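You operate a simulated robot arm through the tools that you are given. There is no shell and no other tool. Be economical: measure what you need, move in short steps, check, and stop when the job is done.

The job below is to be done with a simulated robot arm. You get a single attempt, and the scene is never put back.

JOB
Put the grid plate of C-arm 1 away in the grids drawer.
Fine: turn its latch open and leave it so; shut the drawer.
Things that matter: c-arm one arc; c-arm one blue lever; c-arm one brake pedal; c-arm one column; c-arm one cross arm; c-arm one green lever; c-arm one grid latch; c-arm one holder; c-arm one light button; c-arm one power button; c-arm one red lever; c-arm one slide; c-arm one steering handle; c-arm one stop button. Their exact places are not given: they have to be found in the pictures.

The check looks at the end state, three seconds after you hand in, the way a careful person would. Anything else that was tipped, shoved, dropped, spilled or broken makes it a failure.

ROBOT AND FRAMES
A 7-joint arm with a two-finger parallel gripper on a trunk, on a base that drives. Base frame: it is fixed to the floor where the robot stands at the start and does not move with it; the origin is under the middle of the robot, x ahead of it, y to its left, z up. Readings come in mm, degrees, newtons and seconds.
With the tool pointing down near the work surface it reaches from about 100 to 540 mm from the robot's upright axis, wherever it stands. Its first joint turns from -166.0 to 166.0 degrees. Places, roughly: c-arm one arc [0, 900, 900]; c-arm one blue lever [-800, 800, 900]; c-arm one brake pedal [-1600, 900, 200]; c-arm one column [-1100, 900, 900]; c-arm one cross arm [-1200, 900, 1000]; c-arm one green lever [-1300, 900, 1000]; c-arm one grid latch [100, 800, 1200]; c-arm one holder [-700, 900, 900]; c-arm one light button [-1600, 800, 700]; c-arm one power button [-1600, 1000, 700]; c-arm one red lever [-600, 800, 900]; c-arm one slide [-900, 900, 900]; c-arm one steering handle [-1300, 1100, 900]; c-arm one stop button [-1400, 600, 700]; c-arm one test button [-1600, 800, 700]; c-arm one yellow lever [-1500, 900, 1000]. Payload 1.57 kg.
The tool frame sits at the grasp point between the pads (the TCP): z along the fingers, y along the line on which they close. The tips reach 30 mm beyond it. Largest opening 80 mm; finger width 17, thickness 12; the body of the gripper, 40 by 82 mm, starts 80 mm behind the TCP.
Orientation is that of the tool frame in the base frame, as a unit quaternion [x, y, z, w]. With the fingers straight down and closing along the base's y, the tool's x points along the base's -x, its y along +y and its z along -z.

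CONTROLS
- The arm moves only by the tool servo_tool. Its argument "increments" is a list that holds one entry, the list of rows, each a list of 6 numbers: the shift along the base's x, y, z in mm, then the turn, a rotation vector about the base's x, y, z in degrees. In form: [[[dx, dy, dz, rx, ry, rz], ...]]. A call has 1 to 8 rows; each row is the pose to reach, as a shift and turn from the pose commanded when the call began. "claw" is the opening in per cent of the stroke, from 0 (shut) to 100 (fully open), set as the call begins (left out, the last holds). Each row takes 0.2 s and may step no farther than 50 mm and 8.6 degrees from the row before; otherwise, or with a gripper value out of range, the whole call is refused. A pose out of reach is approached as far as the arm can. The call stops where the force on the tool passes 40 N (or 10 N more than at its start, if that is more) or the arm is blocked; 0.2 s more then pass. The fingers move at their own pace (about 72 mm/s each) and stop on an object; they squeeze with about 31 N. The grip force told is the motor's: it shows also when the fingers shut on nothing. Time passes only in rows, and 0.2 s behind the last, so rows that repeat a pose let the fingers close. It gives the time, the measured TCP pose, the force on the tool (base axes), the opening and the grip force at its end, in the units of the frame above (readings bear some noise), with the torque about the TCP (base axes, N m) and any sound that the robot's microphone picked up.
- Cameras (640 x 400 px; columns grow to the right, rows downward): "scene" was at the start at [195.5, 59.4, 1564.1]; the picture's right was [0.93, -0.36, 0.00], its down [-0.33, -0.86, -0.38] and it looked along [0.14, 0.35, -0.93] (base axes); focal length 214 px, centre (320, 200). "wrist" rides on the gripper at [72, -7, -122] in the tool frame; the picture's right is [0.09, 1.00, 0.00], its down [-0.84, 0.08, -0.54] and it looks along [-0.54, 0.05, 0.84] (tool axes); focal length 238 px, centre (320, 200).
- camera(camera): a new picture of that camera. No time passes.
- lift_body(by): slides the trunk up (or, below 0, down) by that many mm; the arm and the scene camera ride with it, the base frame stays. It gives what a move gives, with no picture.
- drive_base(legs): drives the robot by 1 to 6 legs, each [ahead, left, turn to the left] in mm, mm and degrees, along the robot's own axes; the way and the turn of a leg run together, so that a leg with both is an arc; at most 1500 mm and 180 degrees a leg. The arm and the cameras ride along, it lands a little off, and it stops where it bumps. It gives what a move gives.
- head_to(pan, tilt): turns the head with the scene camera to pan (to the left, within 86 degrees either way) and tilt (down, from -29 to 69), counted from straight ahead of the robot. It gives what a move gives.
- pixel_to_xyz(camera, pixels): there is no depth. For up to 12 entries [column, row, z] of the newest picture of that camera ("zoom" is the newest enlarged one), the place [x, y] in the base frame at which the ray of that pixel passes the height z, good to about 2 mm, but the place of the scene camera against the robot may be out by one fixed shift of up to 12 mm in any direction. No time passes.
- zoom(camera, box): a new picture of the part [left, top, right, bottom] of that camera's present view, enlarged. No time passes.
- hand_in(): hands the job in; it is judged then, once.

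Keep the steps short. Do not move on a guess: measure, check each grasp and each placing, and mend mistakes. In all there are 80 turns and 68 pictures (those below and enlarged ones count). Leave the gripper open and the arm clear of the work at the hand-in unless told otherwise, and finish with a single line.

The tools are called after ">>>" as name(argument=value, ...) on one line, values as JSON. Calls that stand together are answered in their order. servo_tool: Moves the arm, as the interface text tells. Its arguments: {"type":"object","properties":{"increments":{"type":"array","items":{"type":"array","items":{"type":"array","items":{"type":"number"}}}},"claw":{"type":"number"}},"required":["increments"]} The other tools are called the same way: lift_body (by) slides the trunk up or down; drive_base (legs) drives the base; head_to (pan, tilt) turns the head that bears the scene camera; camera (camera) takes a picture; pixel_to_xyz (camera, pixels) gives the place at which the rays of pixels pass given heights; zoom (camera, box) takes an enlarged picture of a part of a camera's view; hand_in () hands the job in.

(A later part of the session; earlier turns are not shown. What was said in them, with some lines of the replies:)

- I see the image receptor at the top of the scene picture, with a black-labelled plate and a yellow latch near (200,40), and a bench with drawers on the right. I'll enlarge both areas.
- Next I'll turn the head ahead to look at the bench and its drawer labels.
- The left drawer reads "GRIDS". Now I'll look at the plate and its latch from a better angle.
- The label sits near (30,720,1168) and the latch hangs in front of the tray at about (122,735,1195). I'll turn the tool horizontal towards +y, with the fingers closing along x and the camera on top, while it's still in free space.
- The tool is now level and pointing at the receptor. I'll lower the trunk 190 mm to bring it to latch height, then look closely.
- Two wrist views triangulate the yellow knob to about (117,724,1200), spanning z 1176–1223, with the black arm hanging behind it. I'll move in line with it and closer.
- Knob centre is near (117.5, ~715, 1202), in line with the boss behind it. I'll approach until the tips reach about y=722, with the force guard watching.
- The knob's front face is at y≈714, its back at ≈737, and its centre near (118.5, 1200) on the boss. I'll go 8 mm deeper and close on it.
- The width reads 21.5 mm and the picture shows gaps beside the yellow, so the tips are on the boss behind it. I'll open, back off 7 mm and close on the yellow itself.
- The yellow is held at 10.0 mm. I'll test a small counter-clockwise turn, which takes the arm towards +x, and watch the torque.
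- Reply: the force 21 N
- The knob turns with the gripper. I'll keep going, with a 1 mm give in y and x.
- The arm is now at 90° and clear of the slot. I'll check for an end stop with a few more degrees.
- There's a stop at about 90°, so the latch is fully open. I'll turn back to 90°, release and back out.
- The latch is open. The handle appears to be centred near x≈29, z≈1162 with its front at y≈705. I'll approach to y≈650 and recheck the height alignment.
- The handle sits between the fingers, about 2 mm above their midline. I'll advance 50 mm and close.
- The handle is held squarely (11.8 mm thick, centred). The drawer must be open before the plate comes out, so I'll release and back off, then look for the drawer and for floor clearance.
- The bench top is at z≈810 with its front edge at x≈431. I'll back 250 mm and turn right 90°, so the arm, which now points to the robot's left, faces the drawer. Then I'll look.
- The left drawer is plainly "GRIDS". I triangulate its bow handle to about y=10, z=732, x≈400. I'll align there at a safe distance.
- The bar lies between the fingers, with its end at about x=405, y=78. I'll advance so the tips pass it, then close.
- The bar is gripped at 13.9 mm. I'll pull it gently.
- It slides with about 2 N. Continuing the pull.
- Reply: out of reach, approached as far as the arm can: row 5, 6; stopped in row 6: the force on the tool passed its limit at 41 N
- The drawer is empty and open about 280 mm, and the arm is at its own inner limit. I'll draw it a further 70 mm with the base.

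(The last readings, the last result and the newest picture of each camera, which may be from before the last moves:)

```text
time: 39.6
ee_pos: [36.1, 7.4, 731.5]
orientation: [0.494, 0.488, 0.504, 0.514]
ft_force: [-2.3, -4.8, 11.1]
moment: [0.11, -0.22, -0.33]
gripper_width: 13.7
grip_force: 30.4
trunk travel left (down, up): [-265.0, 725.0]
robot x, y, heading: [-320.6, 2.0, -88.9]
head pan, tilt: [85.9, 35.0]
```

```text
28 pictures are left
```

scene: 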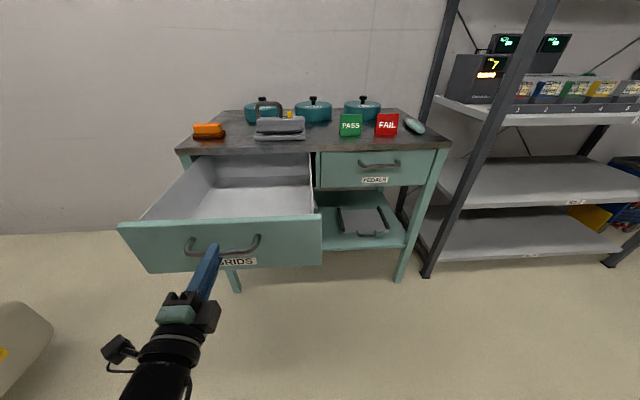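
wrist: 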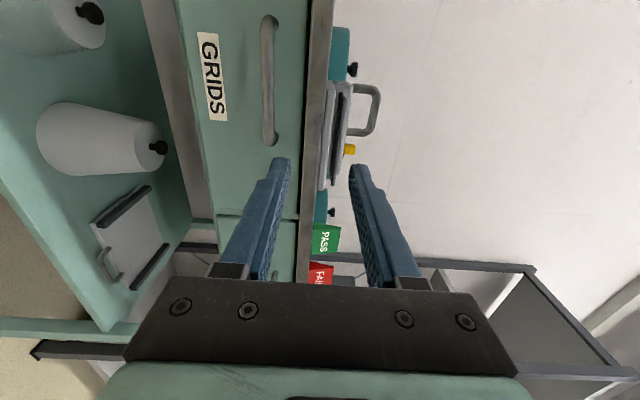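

The drawer is now open about 346 mm. I'll let go of the handle, back the base away 60 mm and raise the trunk.

>>> servo_tool(increments=[[[0, 0, 0, 0, 0, 0], [0, 0, 0, 0, 0, 0]]], claw=50)

>>> drive_base(legs=[[0, -70, 0]])

>>> lift_body(by=430)

>>> head_to(pan=80, tilt=50)

>>> camera(camera="scene")

```text
time: 40.2
ee_pos: [35.4, 7.3, 730.5]
orientation: [0.494, 0.488, 0.504, 0.514]
ft_force: [0.0, 1.1, -0.1]
moment: [0.02, -0.04, -0.03]
gripper_width: 40.2
grip_force: 0.0
trunk travel left (down, up): [-265.0, 725.0]
robot x, y, heading: [-319.6, 0.9, -88.9]
head pan, tilt: [85.9, 35.0]
```

```text
time: 41.2
ee_pos: [-32.7, 8.2, 730.4]
orientation: [0.494, 0.488, 0.504, 0.513]
ft_force: [0.4, -1.0, -0.5]
moment: [-0.01, 0.02, -0.03]
gripper_width: 39.9
grip_force: 0.0
trunk travel left (down, up): [-265.0, 725.0]
robot x, y, heading: [-389.6, -3.1, -88.7]
head pan, tilt: [85.9, 35.0]
```

```text
refused: 430 is not a number from -400 to 400
```

```text
time: 42.0
ee_pos: [-32.5, 5.8, 730.9]
orientation: [0.493, 0.488, 0.504, 0.514]
ft_force: [-0.4, 0.1, -0.1]
moment: [-0.01, -0.03, -0.02]
gripper_width: 39.9
grip_force: 0.0
trunk travel left (down, up): [-265.0, 725.0]
robot x, y, heading: [-390.0, -3.3, -88.7]
head pan, tilt: [80.0, 50.0]
```

```text
27 pictures are left
```

scene: 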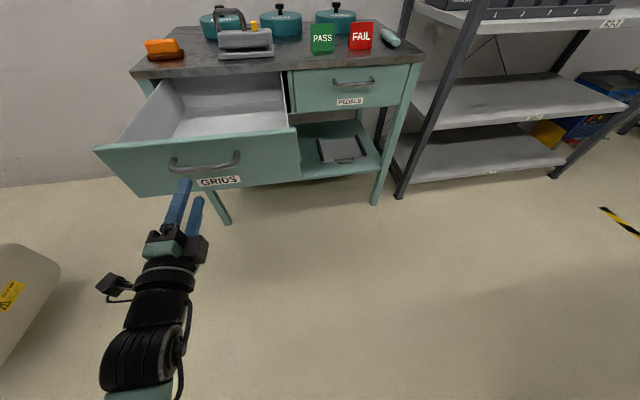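

Clear of the handle. Now I'll raise the trunk, turn the base back left and move to about (-270,150).

>>> lift_body(by=400)

>>> drive_base(legs=[[0, 0, 88.8], [120, 0, 0], [0, 150, 0]])

>>> lift_body(by=32)

>>> head_to(pan=65, tilt=45)

>>> camera(camera="scene")

```text
time: 45.8
ee_pos: [-32.4, 7.4, 1130.7]
orientation: [0.494, 0.488, 0.504, 0.514]
ft_force: [0.2, -0.5, 0.4]
moment: [0.03, 0.0, -0.02]
gripper_width: 40.1
grip_force: 0.1
trunk travel left (down, up): [-665.0, 325.0]
robot x, y, heading: [-390.0, -0.4, -88.7]
head pan, tilt: [80.0, 50.0]
```

```text
time: 51.8
ee_pos: [-270.8, 503.2, 1130.0]
orientation: [0.014, 0.694, 0.72, 0.017]
ft_force: [0.5, 0.4, 0.3]
moment: [0.02, -0.02, 0.01]
gripper_width: 40.2
grip_force: 0.1
trunk travel left (down, up): [-665.0, 325.0]
robot x, y, heading: [-270.8, 144.8, -0.4]
head pan, tilt: [80.0, 50.0]
```

```text
time: 52.6
ee_pos: [-271.3, 502.8, 1162.6]
orientation: [0.013, 0.694, 0.72, 0.016]
ft_force: [-0.7, -0.4, 0.7]
moment: [0.02, 0.02, 0.01]
gripper_width: 40.2
grip_force: 0.1
trunk travel left (down, up): [-697.0, 293.0]
robot x, y, heading: [-272.1, 142.1, -0.5]
head pan, tilt: [80.0, 50.0]
```

```text
time: 53.3
ee_pos: [-270.9, 501.8, 1162.1]
orientation: [0.013, 0.694, 0.72, 0.018]
ft_force: [-0.1, 0.1, 0.9]
moment: [-0.02, -0.05, 0.03]
gripper_width: 40.0
grip_force: 0.1
trunk travel left (down, up): [-697.0, 293.0]
robot x, y, heading: [-271.2, 143.7, -0.5]
head pan, tilt: [65.0, 45.0]
```

```text
26 pictures are left
```

scene: 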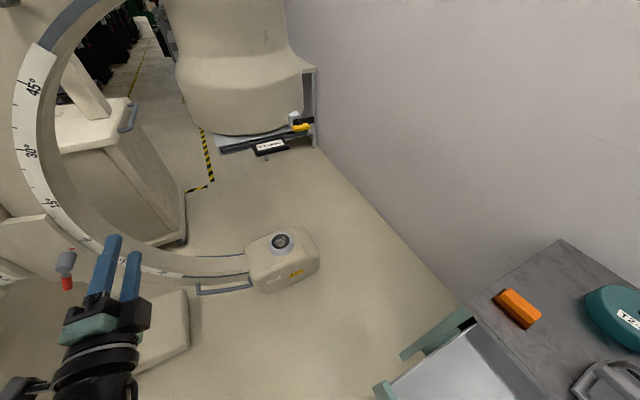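

I'll level the tool again (a turn of about [-2.1, 0.3, 2.5]) and move across in front of the plate handle.

>>> servo_tool(increments=[[[38, 12, 0, -0.5, 0.1, 0.6], [76, 25, 0, -1, 0.2, 1.2], [114, 37, 0, -1.6, 0.2, 1.8], [152, 50, 0, -2.1, 0.3, 2.46], [190, 62, 0, -2.1, 0.3, 2.46], [228, 75, 0, -2.1, 0.3, 2.46], [266, 87, 0, -2.1, 0.3, 2.46], [302, 98, 0, -2.1, 0.3, 2.46]]])

>>> servo_tool(increments=[[[0, 15, 0, 0, 0, 0], [0, 35, 0, 0, 0, 0]]])

>>> zoom(camera="wrist", box=[200, 0, 440, 200])

```text
time: 55.1
ee_pos: [29.3, 597.3, 1163.9]
orientation: [0.0, 0.707, 0.707, 0.0]
ft_force: [0.1, -0.9, 0.4]
moment: [0.01, -0.01, 0.02]
gripper_width: 40.0
grip_force: 0.1
out of reach, approached as far as the arm can: row 1
trunk travel left (down, up): [-697.0, 293.0]
robot x, y, heading: [-271.8, 142.8, -0.6]
head pan, tilt: [65.0, 45.0]
```

```text
time: 55.7
ee_pos: [31.2, 633.2, 1162.3]
orientation: [0.001, 0.707, 0.707, -0.001]
ft_force: [0.2, -0.2, 0.7]
moment: [0.01, -0.01, 0.01]
gripper_width: 40.0
grip_force: 0.0
trunk travel left (down, up): [-697.0, 293.0]
robot x, y, heading: [-269.3, 144.9, -0.1]
head pan, tilt: [65.0, 45.0]
```

```text
2.00 times, centred on (320, 100) of wrist
```

zoom: 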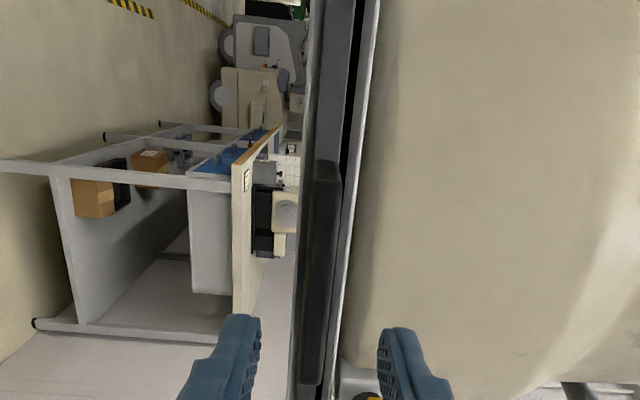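

Aligned. I'll advance 74 mm and close.

>>> servo_tool(increments=[[[0, 30, 0, 0, 0, 0], [0, 55, 0, 0, 0, 0], [0, 74, 0, 0, 0, 0]]])

>>> servo_tool(increments=[[[0, 0, 0, 0, 0, 0], [0, 0, 0, 0, 0, 0], [0, 0, 0, 0, 0, 0]]], claw=0)

>>> servo_tool(increments=[[[0, -12, 0, 0, 0, 0], [0, -30, 0, 0, 0, 0]]])

>>> camera(camera="scene")

```text
time: 56.5
ee_pos: [28.7, 710.0, 1162.6]
orientation: [0.0, 0.707, 0.707, 0.0]
ft_force: [0.3, 0.4, -0.3]
moment: [0.0, 0.0, -0.01]
gripper_width: 39.9
grip_force: 0.2
trunk travel left (down, up): [-697.0, 293.0]
robot x, y, heading: [-272.1, 145.3, -0.5]
head pan, tilt: [65.0, 45.0]
```

```text
time: 57.3
ee_pos: [27.4, 710.3, 1163.1]
orientation: [0.001, 0.707, 0.707, 0.0]
ft_force: [0.0, -0.4, 0.5]
moment: [-0.14, -0.05, 0.05]
gripper_width: 12.1
grip_force: 29.7
trunk travel left (down, up): [-697.0, 293.0]
robot x, y, heading: [-271.4, 145.4, -0.7]
head pan, tilt: [65.0, 45.0]
```

```text
time: 57.9
ee_pos: [31.9, 680.1, 1162.9]
orientation: [0.001, 0.707, 0.707, -0.001]
ft_force: [-1.4, -0.6, -0.3]
moment: [-0.05, -0.05, -0.05]
gripper_width: 11.8
grip_force: 29.6
trunk travel left (down, up): [-697.0, 293.0]
robot x, y, heading: [-270.4, 142.1, -0.5]
head pan, tilt: [65.0, 45.0]
```

```text
24 pictures are left
```

scene: 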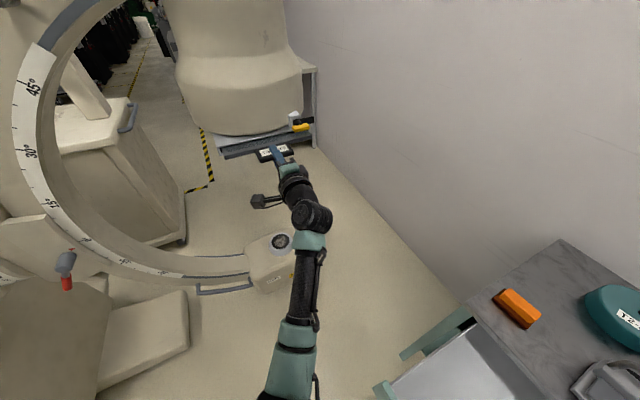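

The plate is sliding out. I'll keep pulling straight.

>>> servo_tool(increments=[[[0, -30, 0, 0, 0, 0], [0, -60, 0, 0, 0, 0], [0, -90, 0, 0, 0, 0], [0, -120, 0, 0, 0, 0], [0, -150, 0, 0, 0, 0]]])

>>> zoom(camera="scene", box=[180, 80, 380, 205])

```text
time: 59.1
ee_pos: [30.8, 528.6, 1162.1]
orientation: [0.0, 0.708, 0.706, 0.0]
ft_force: [0.7, -0.1, 0.3]
moment: [-0.26, -0.03, 0.0]
gripper_width: 11.8
grip_force: 29.0
trunk travel left (down, up): [-697.0, 293.0]
robot x, y, heading: [-271.8, 144.1, -0.5]
head pan, tilt: [65.0, 45.0]
```

```text
3.20 times, centred on (280, 142) of scene
```

zoom: 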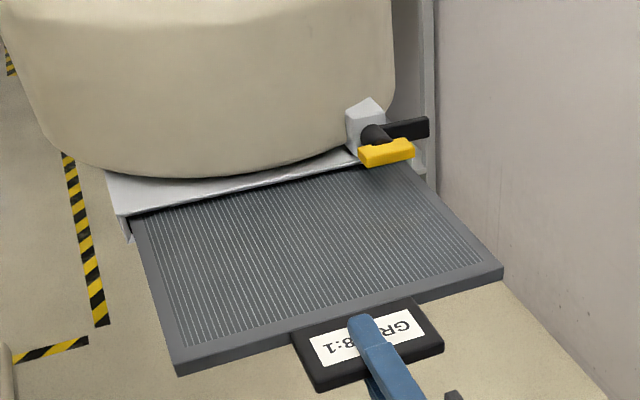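

It's coming out cleanly. I'll keep on in smaller steps and watch for sag.

>>> servo_tool(increments=[[[0, -25, 0, 0, 0, 0], [0, -50, 0, 0, 0, 0], [0, -75, 0, 0, 0, 0]]])

>>> drive_base(legs=[[0, -60, 0]])

>>> zoom(camera="scene", box=[180, 80, 420, 230])

```text
time: 59.9
ee_pos: [30.0, 456.2, 1165.3]
orientation: [0.001, 0.707, 0.707, 0.0]
ft_force: [0.2, 0.5, -3.4]
moment: [-0.56, 0.04, 0.0]
gripper_width: 11.8
grip_force: 29.0
trunk travel left (down, up): [-697.0, 293.0]
robot x, y, heading: [-270.9, 145.6, -0.6]
head pan, tilt: [65.0, 45.0]
```

```text
time: 60.9
ee_pos: [30.5, 395.2, 1164.5]
orientation: [0.001, 0.707, 0.707, -0.001]
ft_force: [-0.1, 0.0, -4.2]
moment: [-0.57, 0.01, 0.0]
gripper_width: 11.9
grip_force: 28.9
trunk travel left (down, up): [-697.0, 293.0]
robot x, y, heading: [-272.5, 81.9, -0.6]
head pan, tilt: [65.0, 45.0]
```

```text
2.67 times, centred on (300, 155) of scene
```

zoom: 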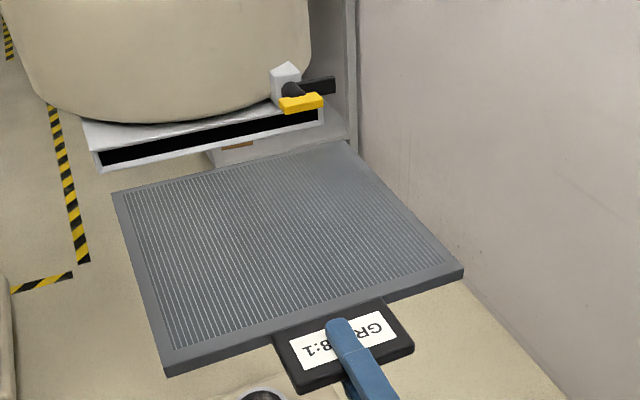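

The plate is fully out. It weighs about 4 N, the grip is steady at 11.9 mm, and the latch is still open. I'll turn the base right 90° with the plate high above everything.

>>> drive_base(legs=[[0, 0, -45], [0, 0, -44.5]])

>>> head_to(pan=86, tilt=58)

>>> camera(camera="scene")

```text
time: 65.4
ee_pos: [42.0, -215.6, 1163.6]
orientation: [0.498, 0.501, 0.503, 0.498]
ft_force: [0.5, -0.2, -3.7]
moment: [-0.02, 0.6, -0.01]
gripper_width: 12.0
grip_force: 29.4
trunk travel left (down, up): [-697.0, 293.0]
robot x, y, heading: [-272.0, 84.4, -90.1]
head pan, tilt: [65.0, 45.0]
```

```text
time: 66.3
ee_pos: [42.2, -216.1, 1164.5]
orientation: [0.499, 0.502, 0.502, 0.497]
ft_force: [0.1, -0.3, -3.2]
moment: [-0.01, 0.54, -0.03]
gripper_width: 12.2
grip_force: 29.4
trunk travel left (down, up): [-697.0, 293.0]
robot x, y, heading: [-271.0, 86.3, -90.3]
head pan, tilt: [85.9, 58.0]
```

```text
21 pictures are left
```

scene: 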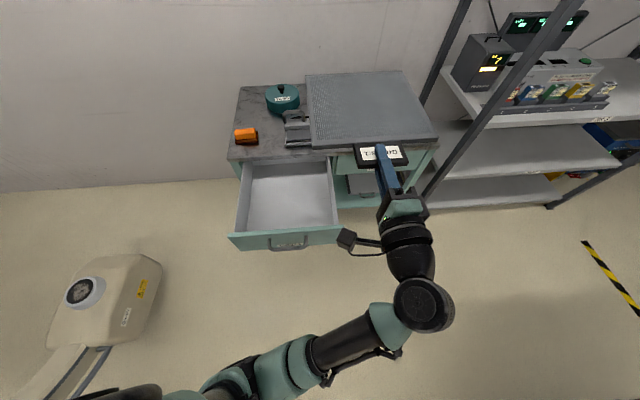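

There's a good view into the open drawer, so I'll measure its corners.

>>> zoom(camera="scene", box=[220, 140, 360, 260])

```text
3.33 times, centred on (290, 200) of scene
```

zoom: 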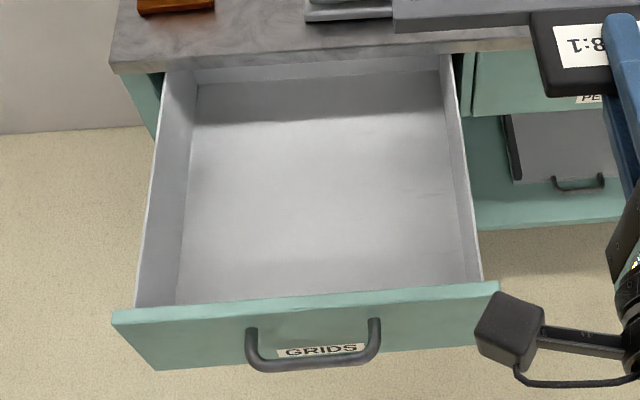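

>>> pixel_to_xyz(camera="zoom", pixels=[[310, 312, 770], [310, 297, 770], [135, 307, 770], [484, 283, 770], [178, 303, 700], [197, 86, 700], [440, 72, 700], [467, 280, 700], [113, 70, 810], [197, 86, 680], [113, 312, 770], [500, 285, 770]])

```text
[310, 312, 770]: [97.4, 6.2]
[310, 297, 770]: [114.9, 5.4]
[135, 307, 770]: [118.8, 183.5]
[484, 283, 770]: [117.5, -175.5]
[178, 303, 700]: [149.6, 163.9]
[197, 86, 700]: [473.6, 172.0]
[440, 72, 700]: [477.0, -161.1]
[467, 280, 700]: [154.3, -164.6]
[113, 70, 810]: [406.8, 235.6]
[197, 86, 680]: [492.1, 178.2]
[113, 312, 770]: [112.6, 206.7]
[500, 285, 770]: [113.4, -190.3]
```

Now I'll measure the plate itself at its height of 1163 from the full scene view.

>>> camera(camera="scene")

>>> pixel_to_xyz(camera="scene", pixels=[[306, 75, 1163], [402, 71, 1163], [438, 137, 1163], [312, 148, 1163], [355, 147, 1163], [355, 167, 1163], [408, 163, 1163], [381, 146, 1163]])

>>> zoom(camera="wrist", box=[100, 0, 540, 275])

```text
19 pictures are left
```

scene: 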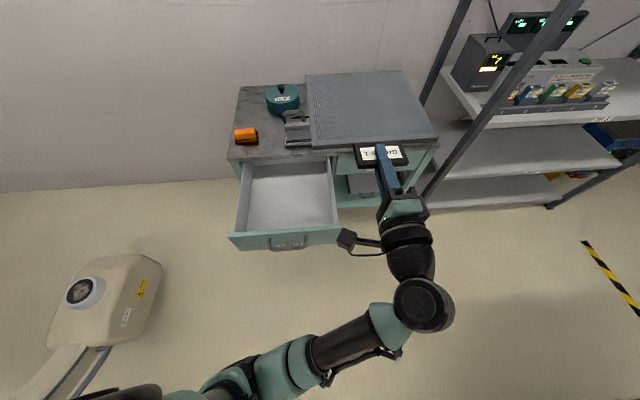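

```text
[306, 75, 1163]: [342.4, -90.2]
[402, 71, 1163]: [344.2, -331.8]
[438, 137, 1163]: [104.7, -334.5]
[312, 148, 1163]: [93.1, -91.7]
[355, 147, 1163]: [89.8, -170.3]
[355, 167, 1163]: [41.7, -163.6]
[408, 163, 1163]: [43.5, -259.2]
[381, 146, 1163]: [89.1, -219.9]
```

```text
1.45 times, centred on (320, 138) of wrist
```

zoom: 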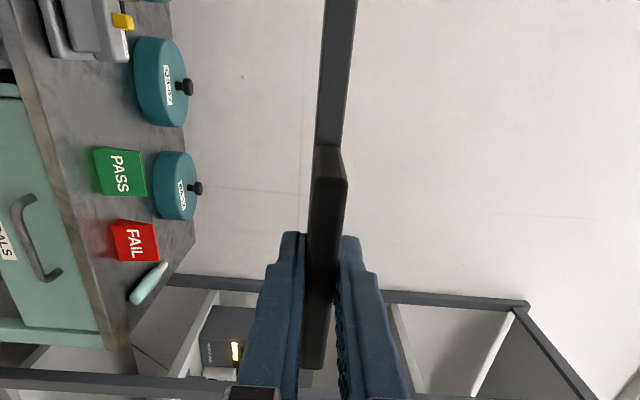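

The plate is 243 × 243 mm and 300 mm long with the handle. The drawer interior runs about x 112–474 and y ±170, with the panel top at z≈771. I'll lower the plate tilted 26° with its far edge first. I'm moving it over the drawer at height now.

>>> servo_tool(increments=[[[14, 27, 0, 0, 3.25, 0], [28, 54, 0, 0, 6.5, 0], [42, 81, 0, 0, 9.75, 0], [56, 108, 0, 0, 13, 0], [70, 135, 0, 0, 16.25, 0], [84, 162, 0, 0, 19.5, 0], [98, 189, 0, 0, 22.75, 0], [113, 214, 0, 0, 26, 0]]])

>>> lift_body(by=-200)

>>> camera(camera="scene")

```text
time: 68.1
ee_pos: [155.3, -2.7, 1164.5]
orientation: [0.599, 0.6, 0.377, 0.372]
ft_force: [-0.3, -0.2, -3.8]
moment: [-0.02, 0.55, -0.01]
gripper_width: 11.8
grip_force: 29.5
out of reach, approached as far as the arm can: row 5, 6, 7
trunk travel left (down, up): [-697.0, 293.0]
robot x, y, heading: [-267.3, 84.9, -90.1]
head pan, tilt: [85.9, 58.0]
```

```text
time: 70.2
ee_pos: [154.8, -2.4, 964.1]
orientation: [0.6, 0.601, 0.376, 0.372]
ft_force: [-1.3, 0.0, -4.6]
moment: [0.02, 0.49, 0.01]
gripper_width: 11.7
grip_force: 29.3
trunk travel left (down, up): [-497.0, 493.0]
robot x, y, heading: [-273.8, 85.2, -89.7]
head pan, tilt: [85.9, 58.0]
```

```text
17 pictures are left
```

scene: 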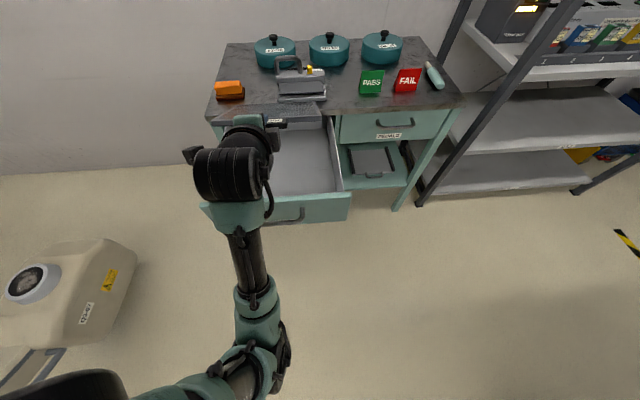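

Before lowering I'll recheck the heights of the panel and bench edges from this second camera height.

>>> zoom(camera="scene", box=[190, 80, 370, 240])

>>> pixel_to_xyz(camera="scene", pixels=[[350, 192, 740], [350, 192, 770], [350, 192, 800], [206, 119, 780], [206, 119, 805], [206, 119, 830]])

```text
2.50 times, centred on (280, 160) of scene
```

zoom: 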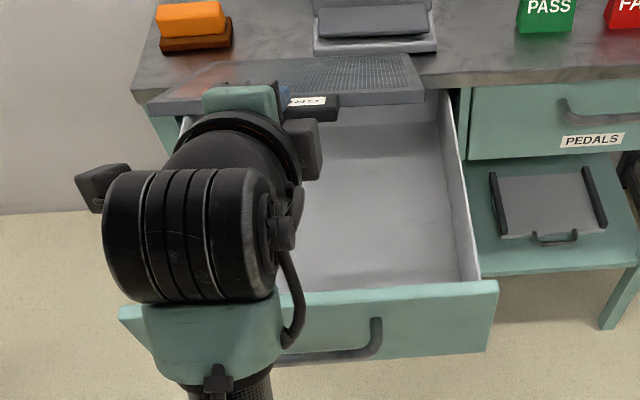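

```text
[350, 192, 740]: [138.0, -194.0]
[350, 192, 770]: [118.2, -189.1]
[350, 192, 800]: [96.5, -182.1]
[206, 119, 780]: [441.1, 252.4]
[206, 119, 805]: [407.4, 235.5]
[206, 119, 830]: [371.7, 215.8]
```

>>> pixel_to_xyz(camera="scene", pixels=[[314, 102, 835], [321, 117, 940], [326, 123, 960], [347, 193, 775], [312, 196, 775]])

```text
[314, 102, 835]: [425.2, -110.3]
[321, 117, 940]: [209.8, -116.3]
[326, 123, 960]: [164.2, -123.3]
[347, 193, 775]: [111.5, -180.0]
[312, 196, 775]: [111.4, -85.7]
```

The plate's far edge is too near the bench front (≈405–415), so I'll shift back 30 mm before descending below the bench top.

>>> servo_tool(increments=[[[-15, 2, 0, 0, 0, 0], [-30, 2, 0, 0, 0, 0]]])

>>> lift_body(by=-98)

>>> zoom(camera="wrist", box=[0, 0, 640, 400])

>>> zoom(camera="scene", box=[170, 60, 410, 210])

```text
time: 70.8
ee_pos: [149.4, -4.1, 961.1]
orientation: [0.6, 0.601, 0.376, 0.372]
ft_force: [0.0, -0.4, -4.0]
moment: [-0.01, 0.55, -0.01]
gripper_width: 12.1
grip_force: 29.2
out of reach, approached as far as the arm can: row 1, 2
trunk travel left (down, up): [-497.0, 493.0]
robot x, y, heading: [-270.2, 80.6, -90.3]
head pan, tilt: [85.9, 58.0]
```

```text
time: 72.2
ee_pos: [149.5, -3.8, 862.5]
orientation: [0.599, 0.602, 0.376, 0.372]
ft_force: [-0.4, -0.3, -3.7]
moment: [0.02, 0.55, -0.02]
gripper_width: 11.7
grip_force: 29.5
trunk travel left (down, up): [-399.0, 591.0]
robot x, y, heading: [-270.0, 86.6, -90.1]
head pan, tilt: [85.9, 58.0]
```

```text
1.00 times, centred on (320, 200) of wrist (not enlarged: the box is as wide or as high as the picture)
```

zoom: 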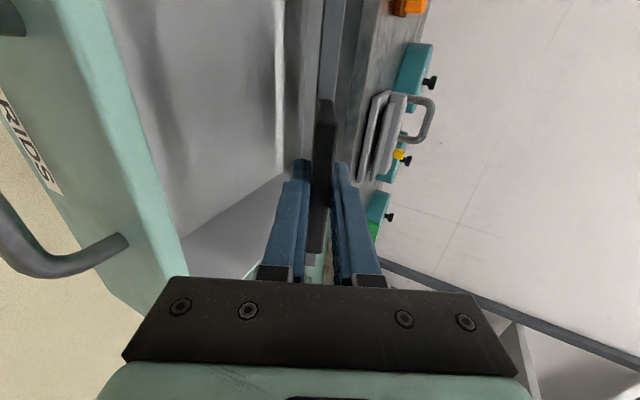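

```text
2.67 times, centred on (290, 135) of scene
```

zoom: 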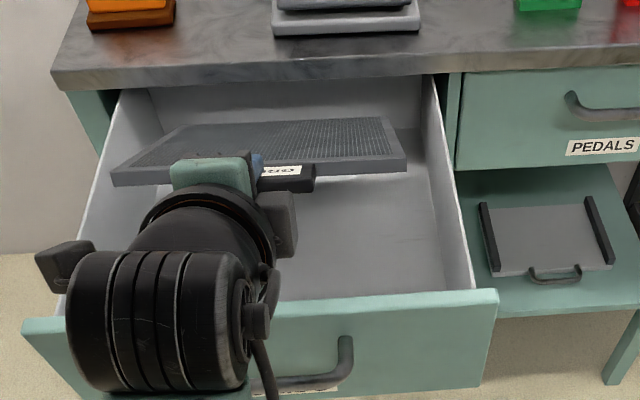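

No contact (the force is just the weight), and the plate hangs inside the drawer outline. I'll slide it forward under the bench edge in small steps.

>>> servo_tool(increments=[[[15, 2, -5, 0, 0, 0], [30, 2, -10, 0, 0, 0], [45, 2, -15, 0, 0, 0]]])

```text
time: 73.0
ee_pos: [193.6, -1.2, 847.7]
orientation: [0.599, 0.601, 0.377, 0.371]
ft_force: [0.1, -0.3, -4.2]
moment: [0.0, 0.53, 0.02]
gripper_width: 11.8
grip_force: 29.3
trunk travel left (down, up): [-399.0, 591.0]
robot x, y, heading: [-274.8, 84.2, -90.1]
head pan, tilt: [85.9, 58.0]
```

>>> servo_tool(increments=[[[0, 0, -6, 0, 0, 0], [0, 0, -12, 0, 0, 0], [0, 0, -18, 0, 0, 0]]])

>>> zoom(camera="scene", box=[170, 60, 410, 210])

```text
time: 73.8
ee_pos: [193.4, -3.5, 827.9]
orientation: [0.599, 0.601, 0.376, 0.372]
ft_force: [-0.4, -0.7, -4.3]
moment: [-0.03, 0.53, 0.0]
gripper_width: 11.8
grip_force: 29.1
trunk travel left (down, up): [-399.0, 591.0]
robot x, y, heading: [-267.7, 86.3, -90.3]
head pan, tilt: [85.9, 58.0]
```

```text
2.67 times, centred on (290, 135) of scene
```

zoom: 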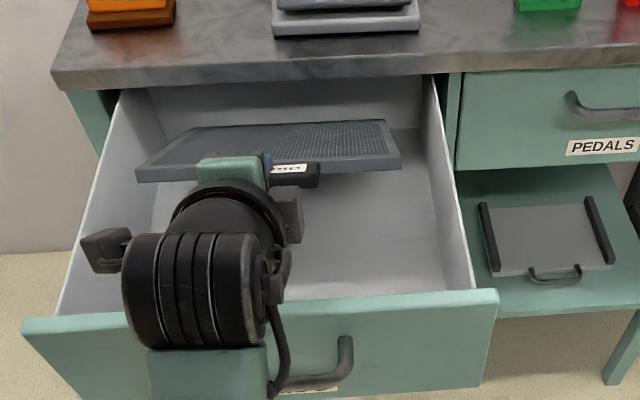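

>>> servo_tool(increments=[[[0, 0, -5, 0, 0, 0], [0, 0, -10, 0, 0, 0]]])

>>> servo_tool(increments=[[[0, 0, -5, 0, 0, 0], [0, 0, -10, 0, 0, 0]]])

```text
time: 74.3
ee_pos: [194.2, -1.1, 818.7]
orientation: [0.599, 0.601, 0.376, 0.372]
ft_force: [0.6, 0.4, -4.0]
moment: [0.03, 0.54, -0.02]
gripper_width: 11.9
grip_force: 29.0
trunk travel left (down, up): [-399.0, 591.0]
robot x, y, heading: [-270.3, 82.2, -90.0]
head pan, tilt: [85.9, 58.0]
```

```text
time: 75.0
ee_pos: [195.7, -1.2, 808.0]
orientation: [0.6, 0.6, 0.376, 0.372]
ft_force: [0.0, 0.1, -4.1]
moment: [0.0, 0.53, -0.01]
gripper_width: 11.7
grip_force: 28.9
trunk travel left (down, up): [-399.0, 591.0]
robot x, y, heading: [-269.4, 85.0, -90.0]
head pan, tilt: [85.9, 58.0]
```

>>> servo_tool(increments=[[[0, 0, -5, 0, 0, 0], [0, 0, -10, 0, 0, 0]]])

>>> servo_tool(increments=[[[0, 0, -4, 0, 0, 0], [0, 0, -8, 0, 0, 0]]])

>>> zoom(camera="scene", box=[170, 60, 410, 210])

```text
time: 75.5
ee_pos: [194.8, -0.7, 799.1]
orientation: [0.599, 0.601, 0.377, 0.372]
ft_force: [-1.4, -0.5, -4.1]
moment: [0.0, 0.53, 0.0]
gripper_width: 11.9
grip_force: 29.1
trunk travel left (down, up): [-399.0, 591.0]
robot x, y, heading: [-271.7, 83.5, -90.3]
head pan, tilt: [85.9, 58.0]
```

```text
time: 76.2
ee_pos: [194.3, -0.8, 791.6]
orientation: [0.599, 0.601, 0.377, 0.372]
ft_force: [-0.6, 0.3, -2.6]
moment: [0.0, 0.53, 0.03]
gripper_width: 11.4
grip_force: 29.1
trunk travel left (down, up): [-399.0, 591.0]
robot x, y, heading: [-273.3, 81.7, -90.0]
head pan, tilt: [85.9, 58.0]
```

```text
2.67 times, centred on (290, 135) of scene
```

zoom: 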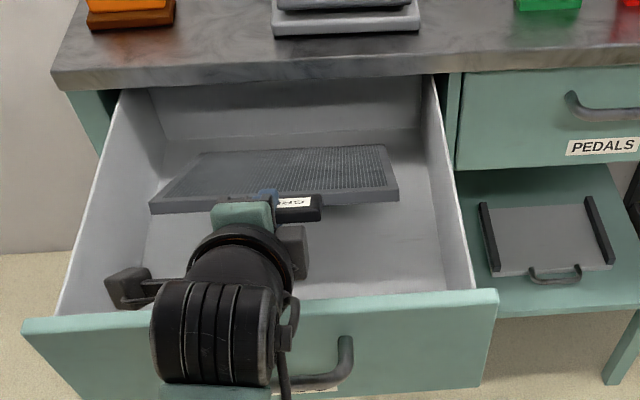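

The weight on the tool has dropped to 2.6 N, so the far edge is touching the drawer floor (z≈655). Rather than drop it, I'll open halfway so the handle rests on the lower finger, then lower it by steepening the tool.

>>> servo_tool(increments=[[[0, 0, -3, 0, 0, 0], [0, 0, -3, 0, 0, 0]]])

>>> servo_tool(increments=[[[0, 0, 0, 0, 0, 0], [0, 0, 0, 0, 0, 0]]], claw=50)

>>> zoom(camera="wrist", box=[160, 60, 480, 280])

```text
time: 76.8
ee_pos: [194.9, -1.6, 787.1]
orientation: [0.599, 0.601, 0.377, 0.373]
ft_force: [-0.4, 1.1, -3.9]
moment: [0.02, 0.52, 0.02]
gripper_width: 11.8
grip_force: 29.4
trunk travel left (down, up): [-399.0, 591.0]
robot x, y, heading: [-274.4, 85.7, -90.1]
head pan, tilt: [85.9, 58.0]
```

```text
time: 77.3
ee_pos: [193.5, -1.1, 789.5]
orientation: [0.598, 0.601, 0.377, 0.372]
ft_force: [-0.2, 0.0, -2.4]
moment: [-0.02, 0.07, 0.04]
gripper_width: 41.7
grip_force: 0.7
trunk travel left (down, up): [-399.0, 591.0]
robot x, y, heading: [-266.7, 84.0, -90.0]
head pan, tilt: [85.9, 58.0]
```

```text
1.82 times, centred on (320, 170) of wrist
```

zoom: 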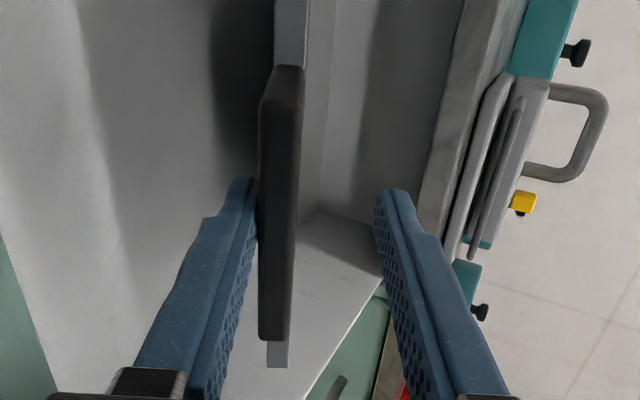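

The handle rests on the lower fingertip and the far edge on the floor. Now I'll steepen the tool to 45° while lowering slightly.

>>> servo_tool(increments=[[[-3, 0, -3, 0, 5, 0], [-5, 0, -6, 0, 10, 0], [-8, 0, -10, 0, 15, 0], [-10, 0, -13, 0, 19, 0]]])

>>> zoom(camera="wrist", box=[160, 60, 480, 280])

```text
time: 78.3
ee_pos: [184.3, -1.2, 775.1]
orientation: [0.653, 0.654, 0.273, 0.267]
ft_force: [-1.2, 0.0, -1.1]
moment: [-0.01, -0.04, 0.01]
gripper_width: 41.4
grip_force: 1.0
trunk travel left (down, up): [-399.0, 591.0]
robot x, y, heading: [-269.4, 85.2, -90.3]
head pan, tilt: [85.9, 58.0]
```

```text
1.82 times, centred on (320, 170) of wrist
```

zoom: 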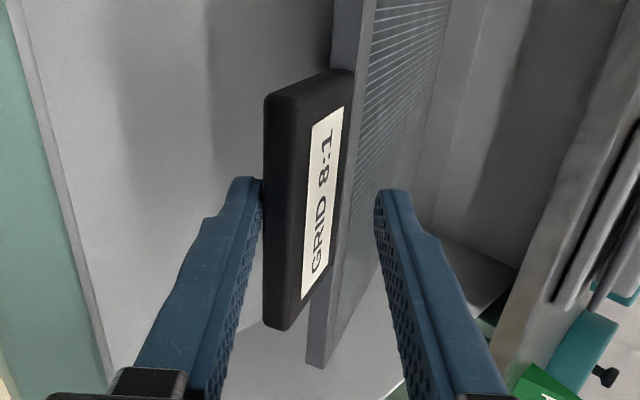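

The handle's front edge rides on the lower finger. Continuing down to 60°.

>>> servo_tool(increments=[[[1, 0, -6, 0, 4, 0], [3, 0, -12, 0, 8, 0], [4, 0, -18, 0, 12, 0], [5, 0, -25, 0, 15, 0]]], claw=65)

>>> zoom(camera="wrist", box=[160, 60, 480, 280])

```text
time: 79.3
ee_pos: [188.6, -0.7, 749.5]
orientation: [0.683, 0.683, 0.184, 0.18]
ft_force: [0.2, -0.5, -0.5]
moment: [-0.01, -0.03, 0.03]
gripper_width: 51.9
grip_force: 0.2
trunk travel left (down, up): [-399.0, 591.0]
robot x, y, heading: [-269.3, 84.0, -90.2]
head pan, tilt: [85.9, 58.0]
```

```text
1.82 times, centred on (320, 170) of wrist
```

zoom: 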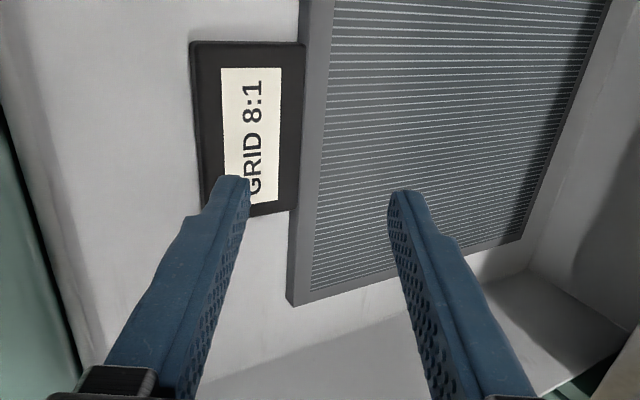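

The handle slid the last bit off the finger, and the plate now lies flat on the drawer floor. I'll lift straight up and look.

>>> lift_body(by=220)

>>> camera(camera="scene")

```text
time: 81.7
ee_pos: [188.7, -1.4, 968.9]
orientation: [0.682, 0.684, 0.186, 0.18]
ft_force: [0.0, 0.5, 0.0]
moment: [-0.01, 0.0, 0.03]
gripper_width: 52.2
grip_force: 0.1
trunk travel left (down, up): [-619.0, 371.0]
robot x, y, heading: [-267.6, 80.6, -90.0]
head pan, tilt: [85.9, 58.0]
```

```text
8 pictures are left
```

scene: 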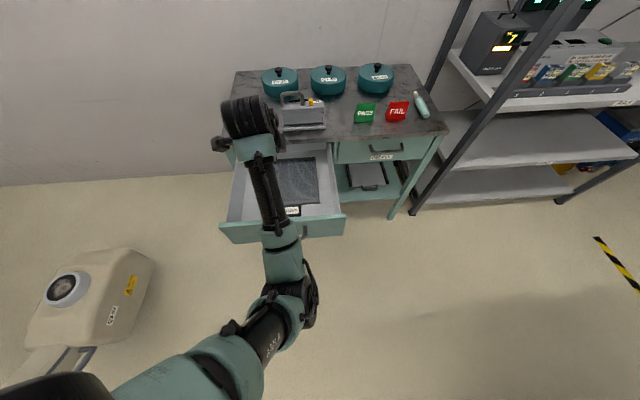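

The plate lies flat inside, clear of the walls. Now to shut the drawer: I'll back the base off 190 mm and level the tool again.

>>> drive_base(legs=[[0, -190, 0]])

>>> servo_tool(increments=[[[0, 2, 0, 0, -7.5, 0], [0, 4, 0, 0, -15, 0], [0, 6, 0, 0, -22.5, 0], [0, 8, 0, 0, -30, 0], [0, 10, 0, 0, -37.5, 0], [0, 11, 0, 0, -45, 0], [0, 11, 0, 0, -52.5, 0], [0, 11, 0, 0, -60, 0]]], claw=50)

```text
time: 83.2
ee_pos: [-1.4, 0.5, 968.3]
orientation: [0.68, 0.686, 0.185, 0.18]
ft_force: [-0.2, 0.4, 0.3]
moment: [-0.01, -0.03, -0.01]
gripper_width: 52.1
grip_force: 0.0
trunk travel left (down, up): [-619.0, 371.0]
robot x, y, heading: [-459.3, 87.4, -89.8]
head pan, tilt: [85.9, 58.0]
```

```text
time: 85.0
ee_pos: [-1.8, 10.6, 969.5]
orientation: [0.497, 0.504, 0.5, 0.499]
ft_force: [-0.6, 0.1, 0.0]
moment: [0.01, 0.0, -0.02]
gripper_width: 39.9
grip_force: 0.2
trunk travel left (down, up): [-619.0, 371.0]
robot x, y, heading: [-463.3, 86.8, -89.8]
head pan, tilt: [85.9, 58.0]
```

>>> servo_tool(increments=[[[-10, 0, 0, 0, 0, 0]]])

>>> lift_body(by=-237)

>>> camera(camera="wrist")

```text
time: 85.4
ee_pos: [-10.7, 10.8, 967.9]
orientation: [0.497, 0.503, 0.502, 0.499]
ft_force: [1.2, -0.6, 0.2]
moment: [0.0, 0.02, -0.02]
gripper_width: 40.0
grip_force: 0.0
trunk travel left (down, up): [-619.0, 371.0]
robot x, y, heading: [-461.7, 86.4, -89.7]
head pan, tilt: [85.9, 58.0]
```

```text
time: 87.9
ee_pos: [-10.1, 10.7, 732.4]
orientation: [0.497, 0.504, 0.501, 0.498]
ft_force: [-0.3, -0.2, -0.6]
moment: [0.0, 0.0, 0.02]
gripper_width: 40.3
grip_force: 0.0
trunk travel left (down, up): [-382.0, 608.0]
robot x, y, heading: [-461.1, 82.6, -89.9]
head pan, tilt: [85.9, 58.0]
```

```text
7 pictures are left
```

wrist: 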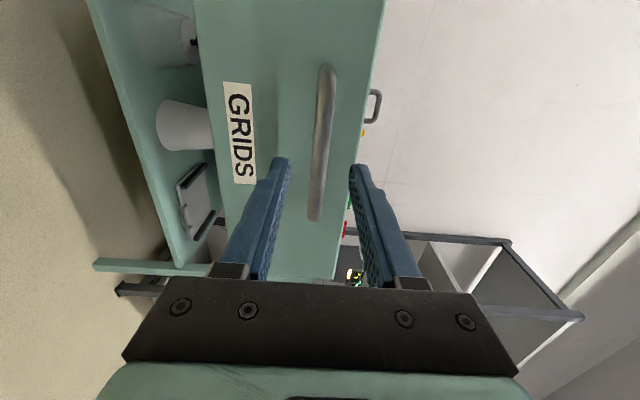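

The bar lies between the fingers. I'll advance 45 mm and take the handle as before.

>>> servo_tool(increments=[[[23, 0, 0, 0, 0, 0], [45, 0, 0, 0, 0, 0]]])

>>> servo_tool(increments=[[[0, 0, 0, 0, 0, 0], [0, 0, 0, 0, 0, 0], [0, 0, 0, 0, 0, 0]]], claw=0)

>>> servo_tool(increments=[[[20, 0, 0, 0, 0, 0], [45, 0, 0, 0, 0, 0], [70, 0, 0, 0, 0, 0], [95, 0, 0, 0, 0, 0]]])

```text
time: 88.5
ee_pos: [34.8, 10.0, 731.9]
orientation: [0.497, 0.504, 0.502, 0.497]
ft_force: [0.3, 0.0, 0.8]
moment: [0.01, -0.02, 0.0]
gripper_width: 40.1
grip_force: 0.1
trunk travel left (down, up): [-382.0, 608.0]
robot x, y, heading: [-457.4, 86.1, -89.7]
head pan, tilt: [85.9, 58.0]
```

```text
time: 89.3
ee_pos: [35.0, 11.7, 731.4]
orientation: [0.497, 0.504, 0.502, 0.498]
ft_force: [1.4, -0.4, -2.9]
moment: [0.15, 0.04, 0.01]
gripper_width: 13.8
grip_force: 31.0
trunk travel left (down, up): [-382.0, 608.0]
robot x, y, heading: [-461.2, 83.1, -89.9]
head pan, tilt: [85.9, 58.0]
```

```text
time: 90.3
ee_pos: [129.1, 13.7, 732.0]
orientation: [0.496, 0.504, 0.503, 0.497]
ft_force: [2.3, 7.8, -3.1]
moment: [-0.01, 0.06, 0.98]
gripper_width: 13.7
grip_force: 29.9
trunk travel left (down, up): [-382.0, 608.0]
robot x, y, heading: [-465.4, 86.1, -89.6]
head pan, tilt: [85.9, 58.0]
```

It's moving in. Next I'll push with the base 150 mm, then finish slowly with the arm.

>>> drive_base(legs=[[0, 150, 0]])

>>> servo_tool(increments=[[[25, 0, 0, 0, 0, 0], [50, 0, 0, 0, 0, 0], [70, 0, 0, 0, 0, 0], [85, 0, 0, 0, 0, 0]]])

```text
time: 91.7
ee_pos: [282.8, 15.6, 732.5]
orientation: [0.495, 0.506, 0.502, 0.497]
ft_force: [2.9, 17.2, -2.5]
moment: [0.17, 0.03, 0.32]
gripper_width: 13.8
grip_force: 30.2
trunk travel left (down, up): [-382.0, 608.0]
robot x, y, heading: [-304.9, 84.3, -89.7]
head pan, tilt: [85.9, 58.0]
```

```text
time: 92.7
ee_pos: [368.1, 15.1, 732.8]
orientation: [0.495, 0.507, 0.502, 0.496]
ft_force: [1.3, 5.6, -2.0]
moment: [0.22, 0.04, 0.31]
gripper_width: 13.7
grip_force: 30.3
trunk travel left (down, up): [-382.0, 608.0]
robot x, y, heading: [-307.9, 85.7, -89.7]
head pan, tilt: [85.9, 58.0]
```

About 15 mm is left, so I'll push in small steps until the stop is felt.

>>> servo_tool(increments=[[[5, 0, 0, 0, 0, 0], [10, 0, 0, 0, 0, 0], [14, 0, 0, 0, 0, 0]]])

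>>> servo_tool(increments=[[[2, 0, 0, 0, 0, 0], [3, 0, 0, 0, 0, 0]]])

>>> head_to(pan=86, tilt=40)

>>> zoom(camera="scene", box=[150, 90, 470, 290])

```text
time: 93.5
ee_pos: [382.4, 14.5, 731.7]
orientation: [0.495, 0.505, 0.503, 0.497]
ft_force: [0.5, 10.4, -3.3]
moment: [0.16, 0.08, 0.68]
gripper_width: 13.6
grip_force: 29.9
trunk travel left (down, up): [-382.0, 608.0]
robot x, y, heading: [-311.1, 81.9, -89.4]
head pan, tilt: [85.9, 58.0]
```

```text
time: 94.1
ee_pos: [384.2, 15.4, 731.9]
orientation: [0.495, 0.506, 0.503, 0.496]
ft_force: [-23.1, 12.3, -1.5]
moment: [0.52, 0.05, 0.25]
gripper_width: 14.1
grip_force: 30.5
trunk travel left (down, up): [-382.0, 608.0]
robot x, y, heading: [-307.6, 84.8, -89.8]
head pan, tilt: [85.9, 58.0]
```

```text
time: 94.9
ee_pos: [384.2, 14.0, 732.7]
orientation: [0.495, 0.506, 0.502, 0.497]
ft_force: [-23.9, 13.0, -4.4]
moment: [0.2, 0.12, 0.23]
gripper_width: 13.9
grip_force: 29.7
trunk travel left (down, up): [-382.0, 608.0]
robot x, y, heading: [-307.4, 85.8, -89.5]
head pan, tilt: [85.9, 40.0]
```

```text
2.00 times, centred on (310, 190) of scene
```

zoom: 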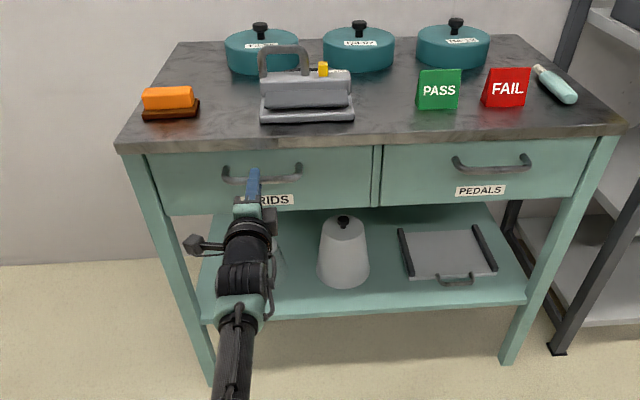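

The stop is felt (−24 N at x=384), and the drawer is flush with its neighbour. I'll relax, release and back away straight.

>>> servo_tool(increments=[[[-2.5, -2, 0, 0, 0, 0]]])

>>> servo_tool(increments=[[[0, 0, 0, 0, 0, 0], [0, 0, 0, 0, 0, 0], [-30, 0, 0, 0, 0, 0], [-70, 0, 0, 0, 0, 0], [-110, 0, 0, 0, 0, 0], [-150, 0, 0, 0, 0, 0]]], claw=60)

>>> drive_base(legs=[[0, -120, 0]])

>>> zoom(camera="scene", box=[150, 70, 470, 270])

```text
time: 95.3
ee_pos: [383.9, 14.0, 731.7]
orientation: [0.494, 0.508, 0.503, 0.495]
ft_force: [3.3, 16.6, -8.0]
moment: [0.25, 0.16, -0.11]
gripper_width: 13.8
grip_force: 30.2
trunk travel left (down, up): [-382.0, 608.0]
robot x, y, heading: [-305.2, 84.7, -90.0]
head pan, tilt: [85.9, 40.0]
```

```text
time: 96.7
ee_pos: [234.4, 10.9, 730.9]
orientation: [0.496, 0.506, 0.502, 0.496]
ft_force: [-0.2, -0.1, -0.7]
moment: [0.02, -0.01, 0.0]
gripper_width: 48.0
grip_force: 0.0
trunk travel left (down, up): [-382.0, 608.0]
robot x, y, heading: [-309.8, 86.6, -89.8]
head pan, tilt: [85.9, 40.0]
```

```text
time: 98.0
ee_pos: [112.2, 11.3, 728.7]
orientation: [0.495, 0.504, 0.504, 0.497]
ft_force: [0.5, -0.4, -0.2]
moment: [0.0, 0.02, 0.02]
gripper_width: 47.7
grip_force: 0.1
trunk travel left (down, up): [-382.0, 608.0]
robot x, y, heading: [-431.5, 87.9, -89.7]
head pan, tilt: [85.9, 40.0]
```

```text
2.00 times, centred on (310, 170) of scene
```

zoom: 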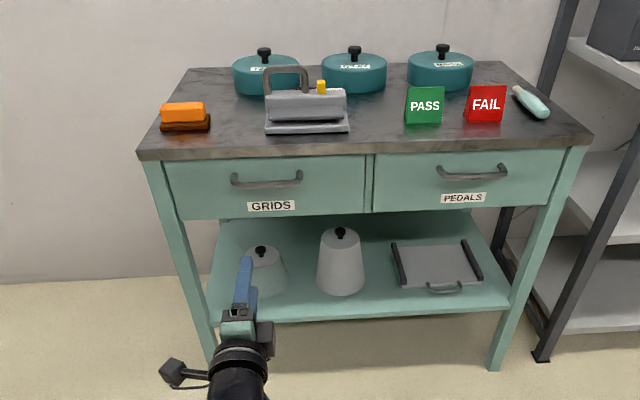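

The drawer is shut and the bench undisturbed. As a last check I'll raise the trunk and turn a little to see the latch.

>>> lift_body(by=350)

>>> drive_base(legs=[[0, 0, 40]])

>>> head_to(pan=86, tilt=15)

>>> camera(camera="scene")

```text
time: 101.4
ee_pos: [111.5, 10.9, 1080.4]
orientation: [0.495, 0.505, 0.503, 0.496]
ft_force: [-0.6, -0.6, 0.2]
moment: [-0.01, -0.05, 0.0]
gripper_width: 48.1
grip_force: 0.0
trunk travel left (down, up): [-732.0, 258.0]
robot x, y, heading: [-430.4, 83.3, -89.5]
head pan, tilt: [85.9, 40.0]
```

```text
time: 103.7
ee_pos: [28.2, 381.2, 1079.8]
orientation: [0.288, 0.646, 0.644, 0.292]
ft_force: [-0.1, -0.3, 0.6]
moment: [0.03, -0.01, 0.01]
gripper_width: 48.1
grip_force: 0.0
trunk travel left (down, up): [-732.0, 258.0]
robot x, y, heading: [-433.7, 84.6, -49.2]
head pan, tilt: [85.9, 40.0]
```

```text
time: 104.6
ee_pos: [28.1, 381.6, 1079.6]
orientation: [0.289, 0.646, 0.643, 0.291]
ft_force: [0.0, -0.4, -0.4]
moment: [0.0, 0.0, 0.02]
gripper_width: 47.9
grip_force: 0.0
trunk travel left (down, up): [-732.0, 258.0]
robot x, y, heading: [-433.4, 87.0, -49.1]
head pan, tilt: [85.9, 15.0]
```

```text
4 pictures are left
```

scene: 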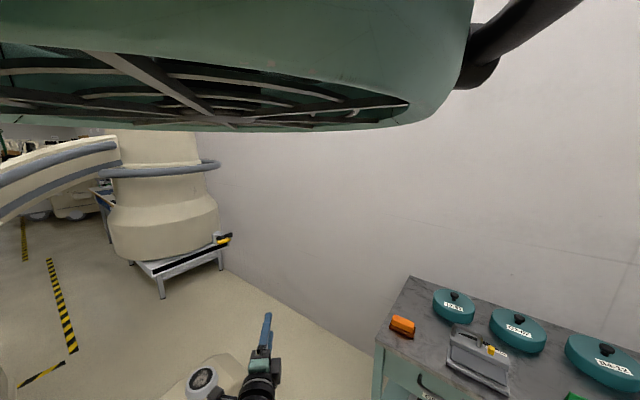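

The latch is still turned open (yellow knob level at about (222,240)), the slot is empty, the drawer is shut and the arm is clear with the gripper open. Handing in.

>>> hand_in()

```text
The job is handed in.
```

The grid plate of C-arm 1 now lies flat in the GRIDS drawer, the drawer is shut, and the latch is turned open and left so; its handle slid off the finger for the last few centimetres to the drawer floor.
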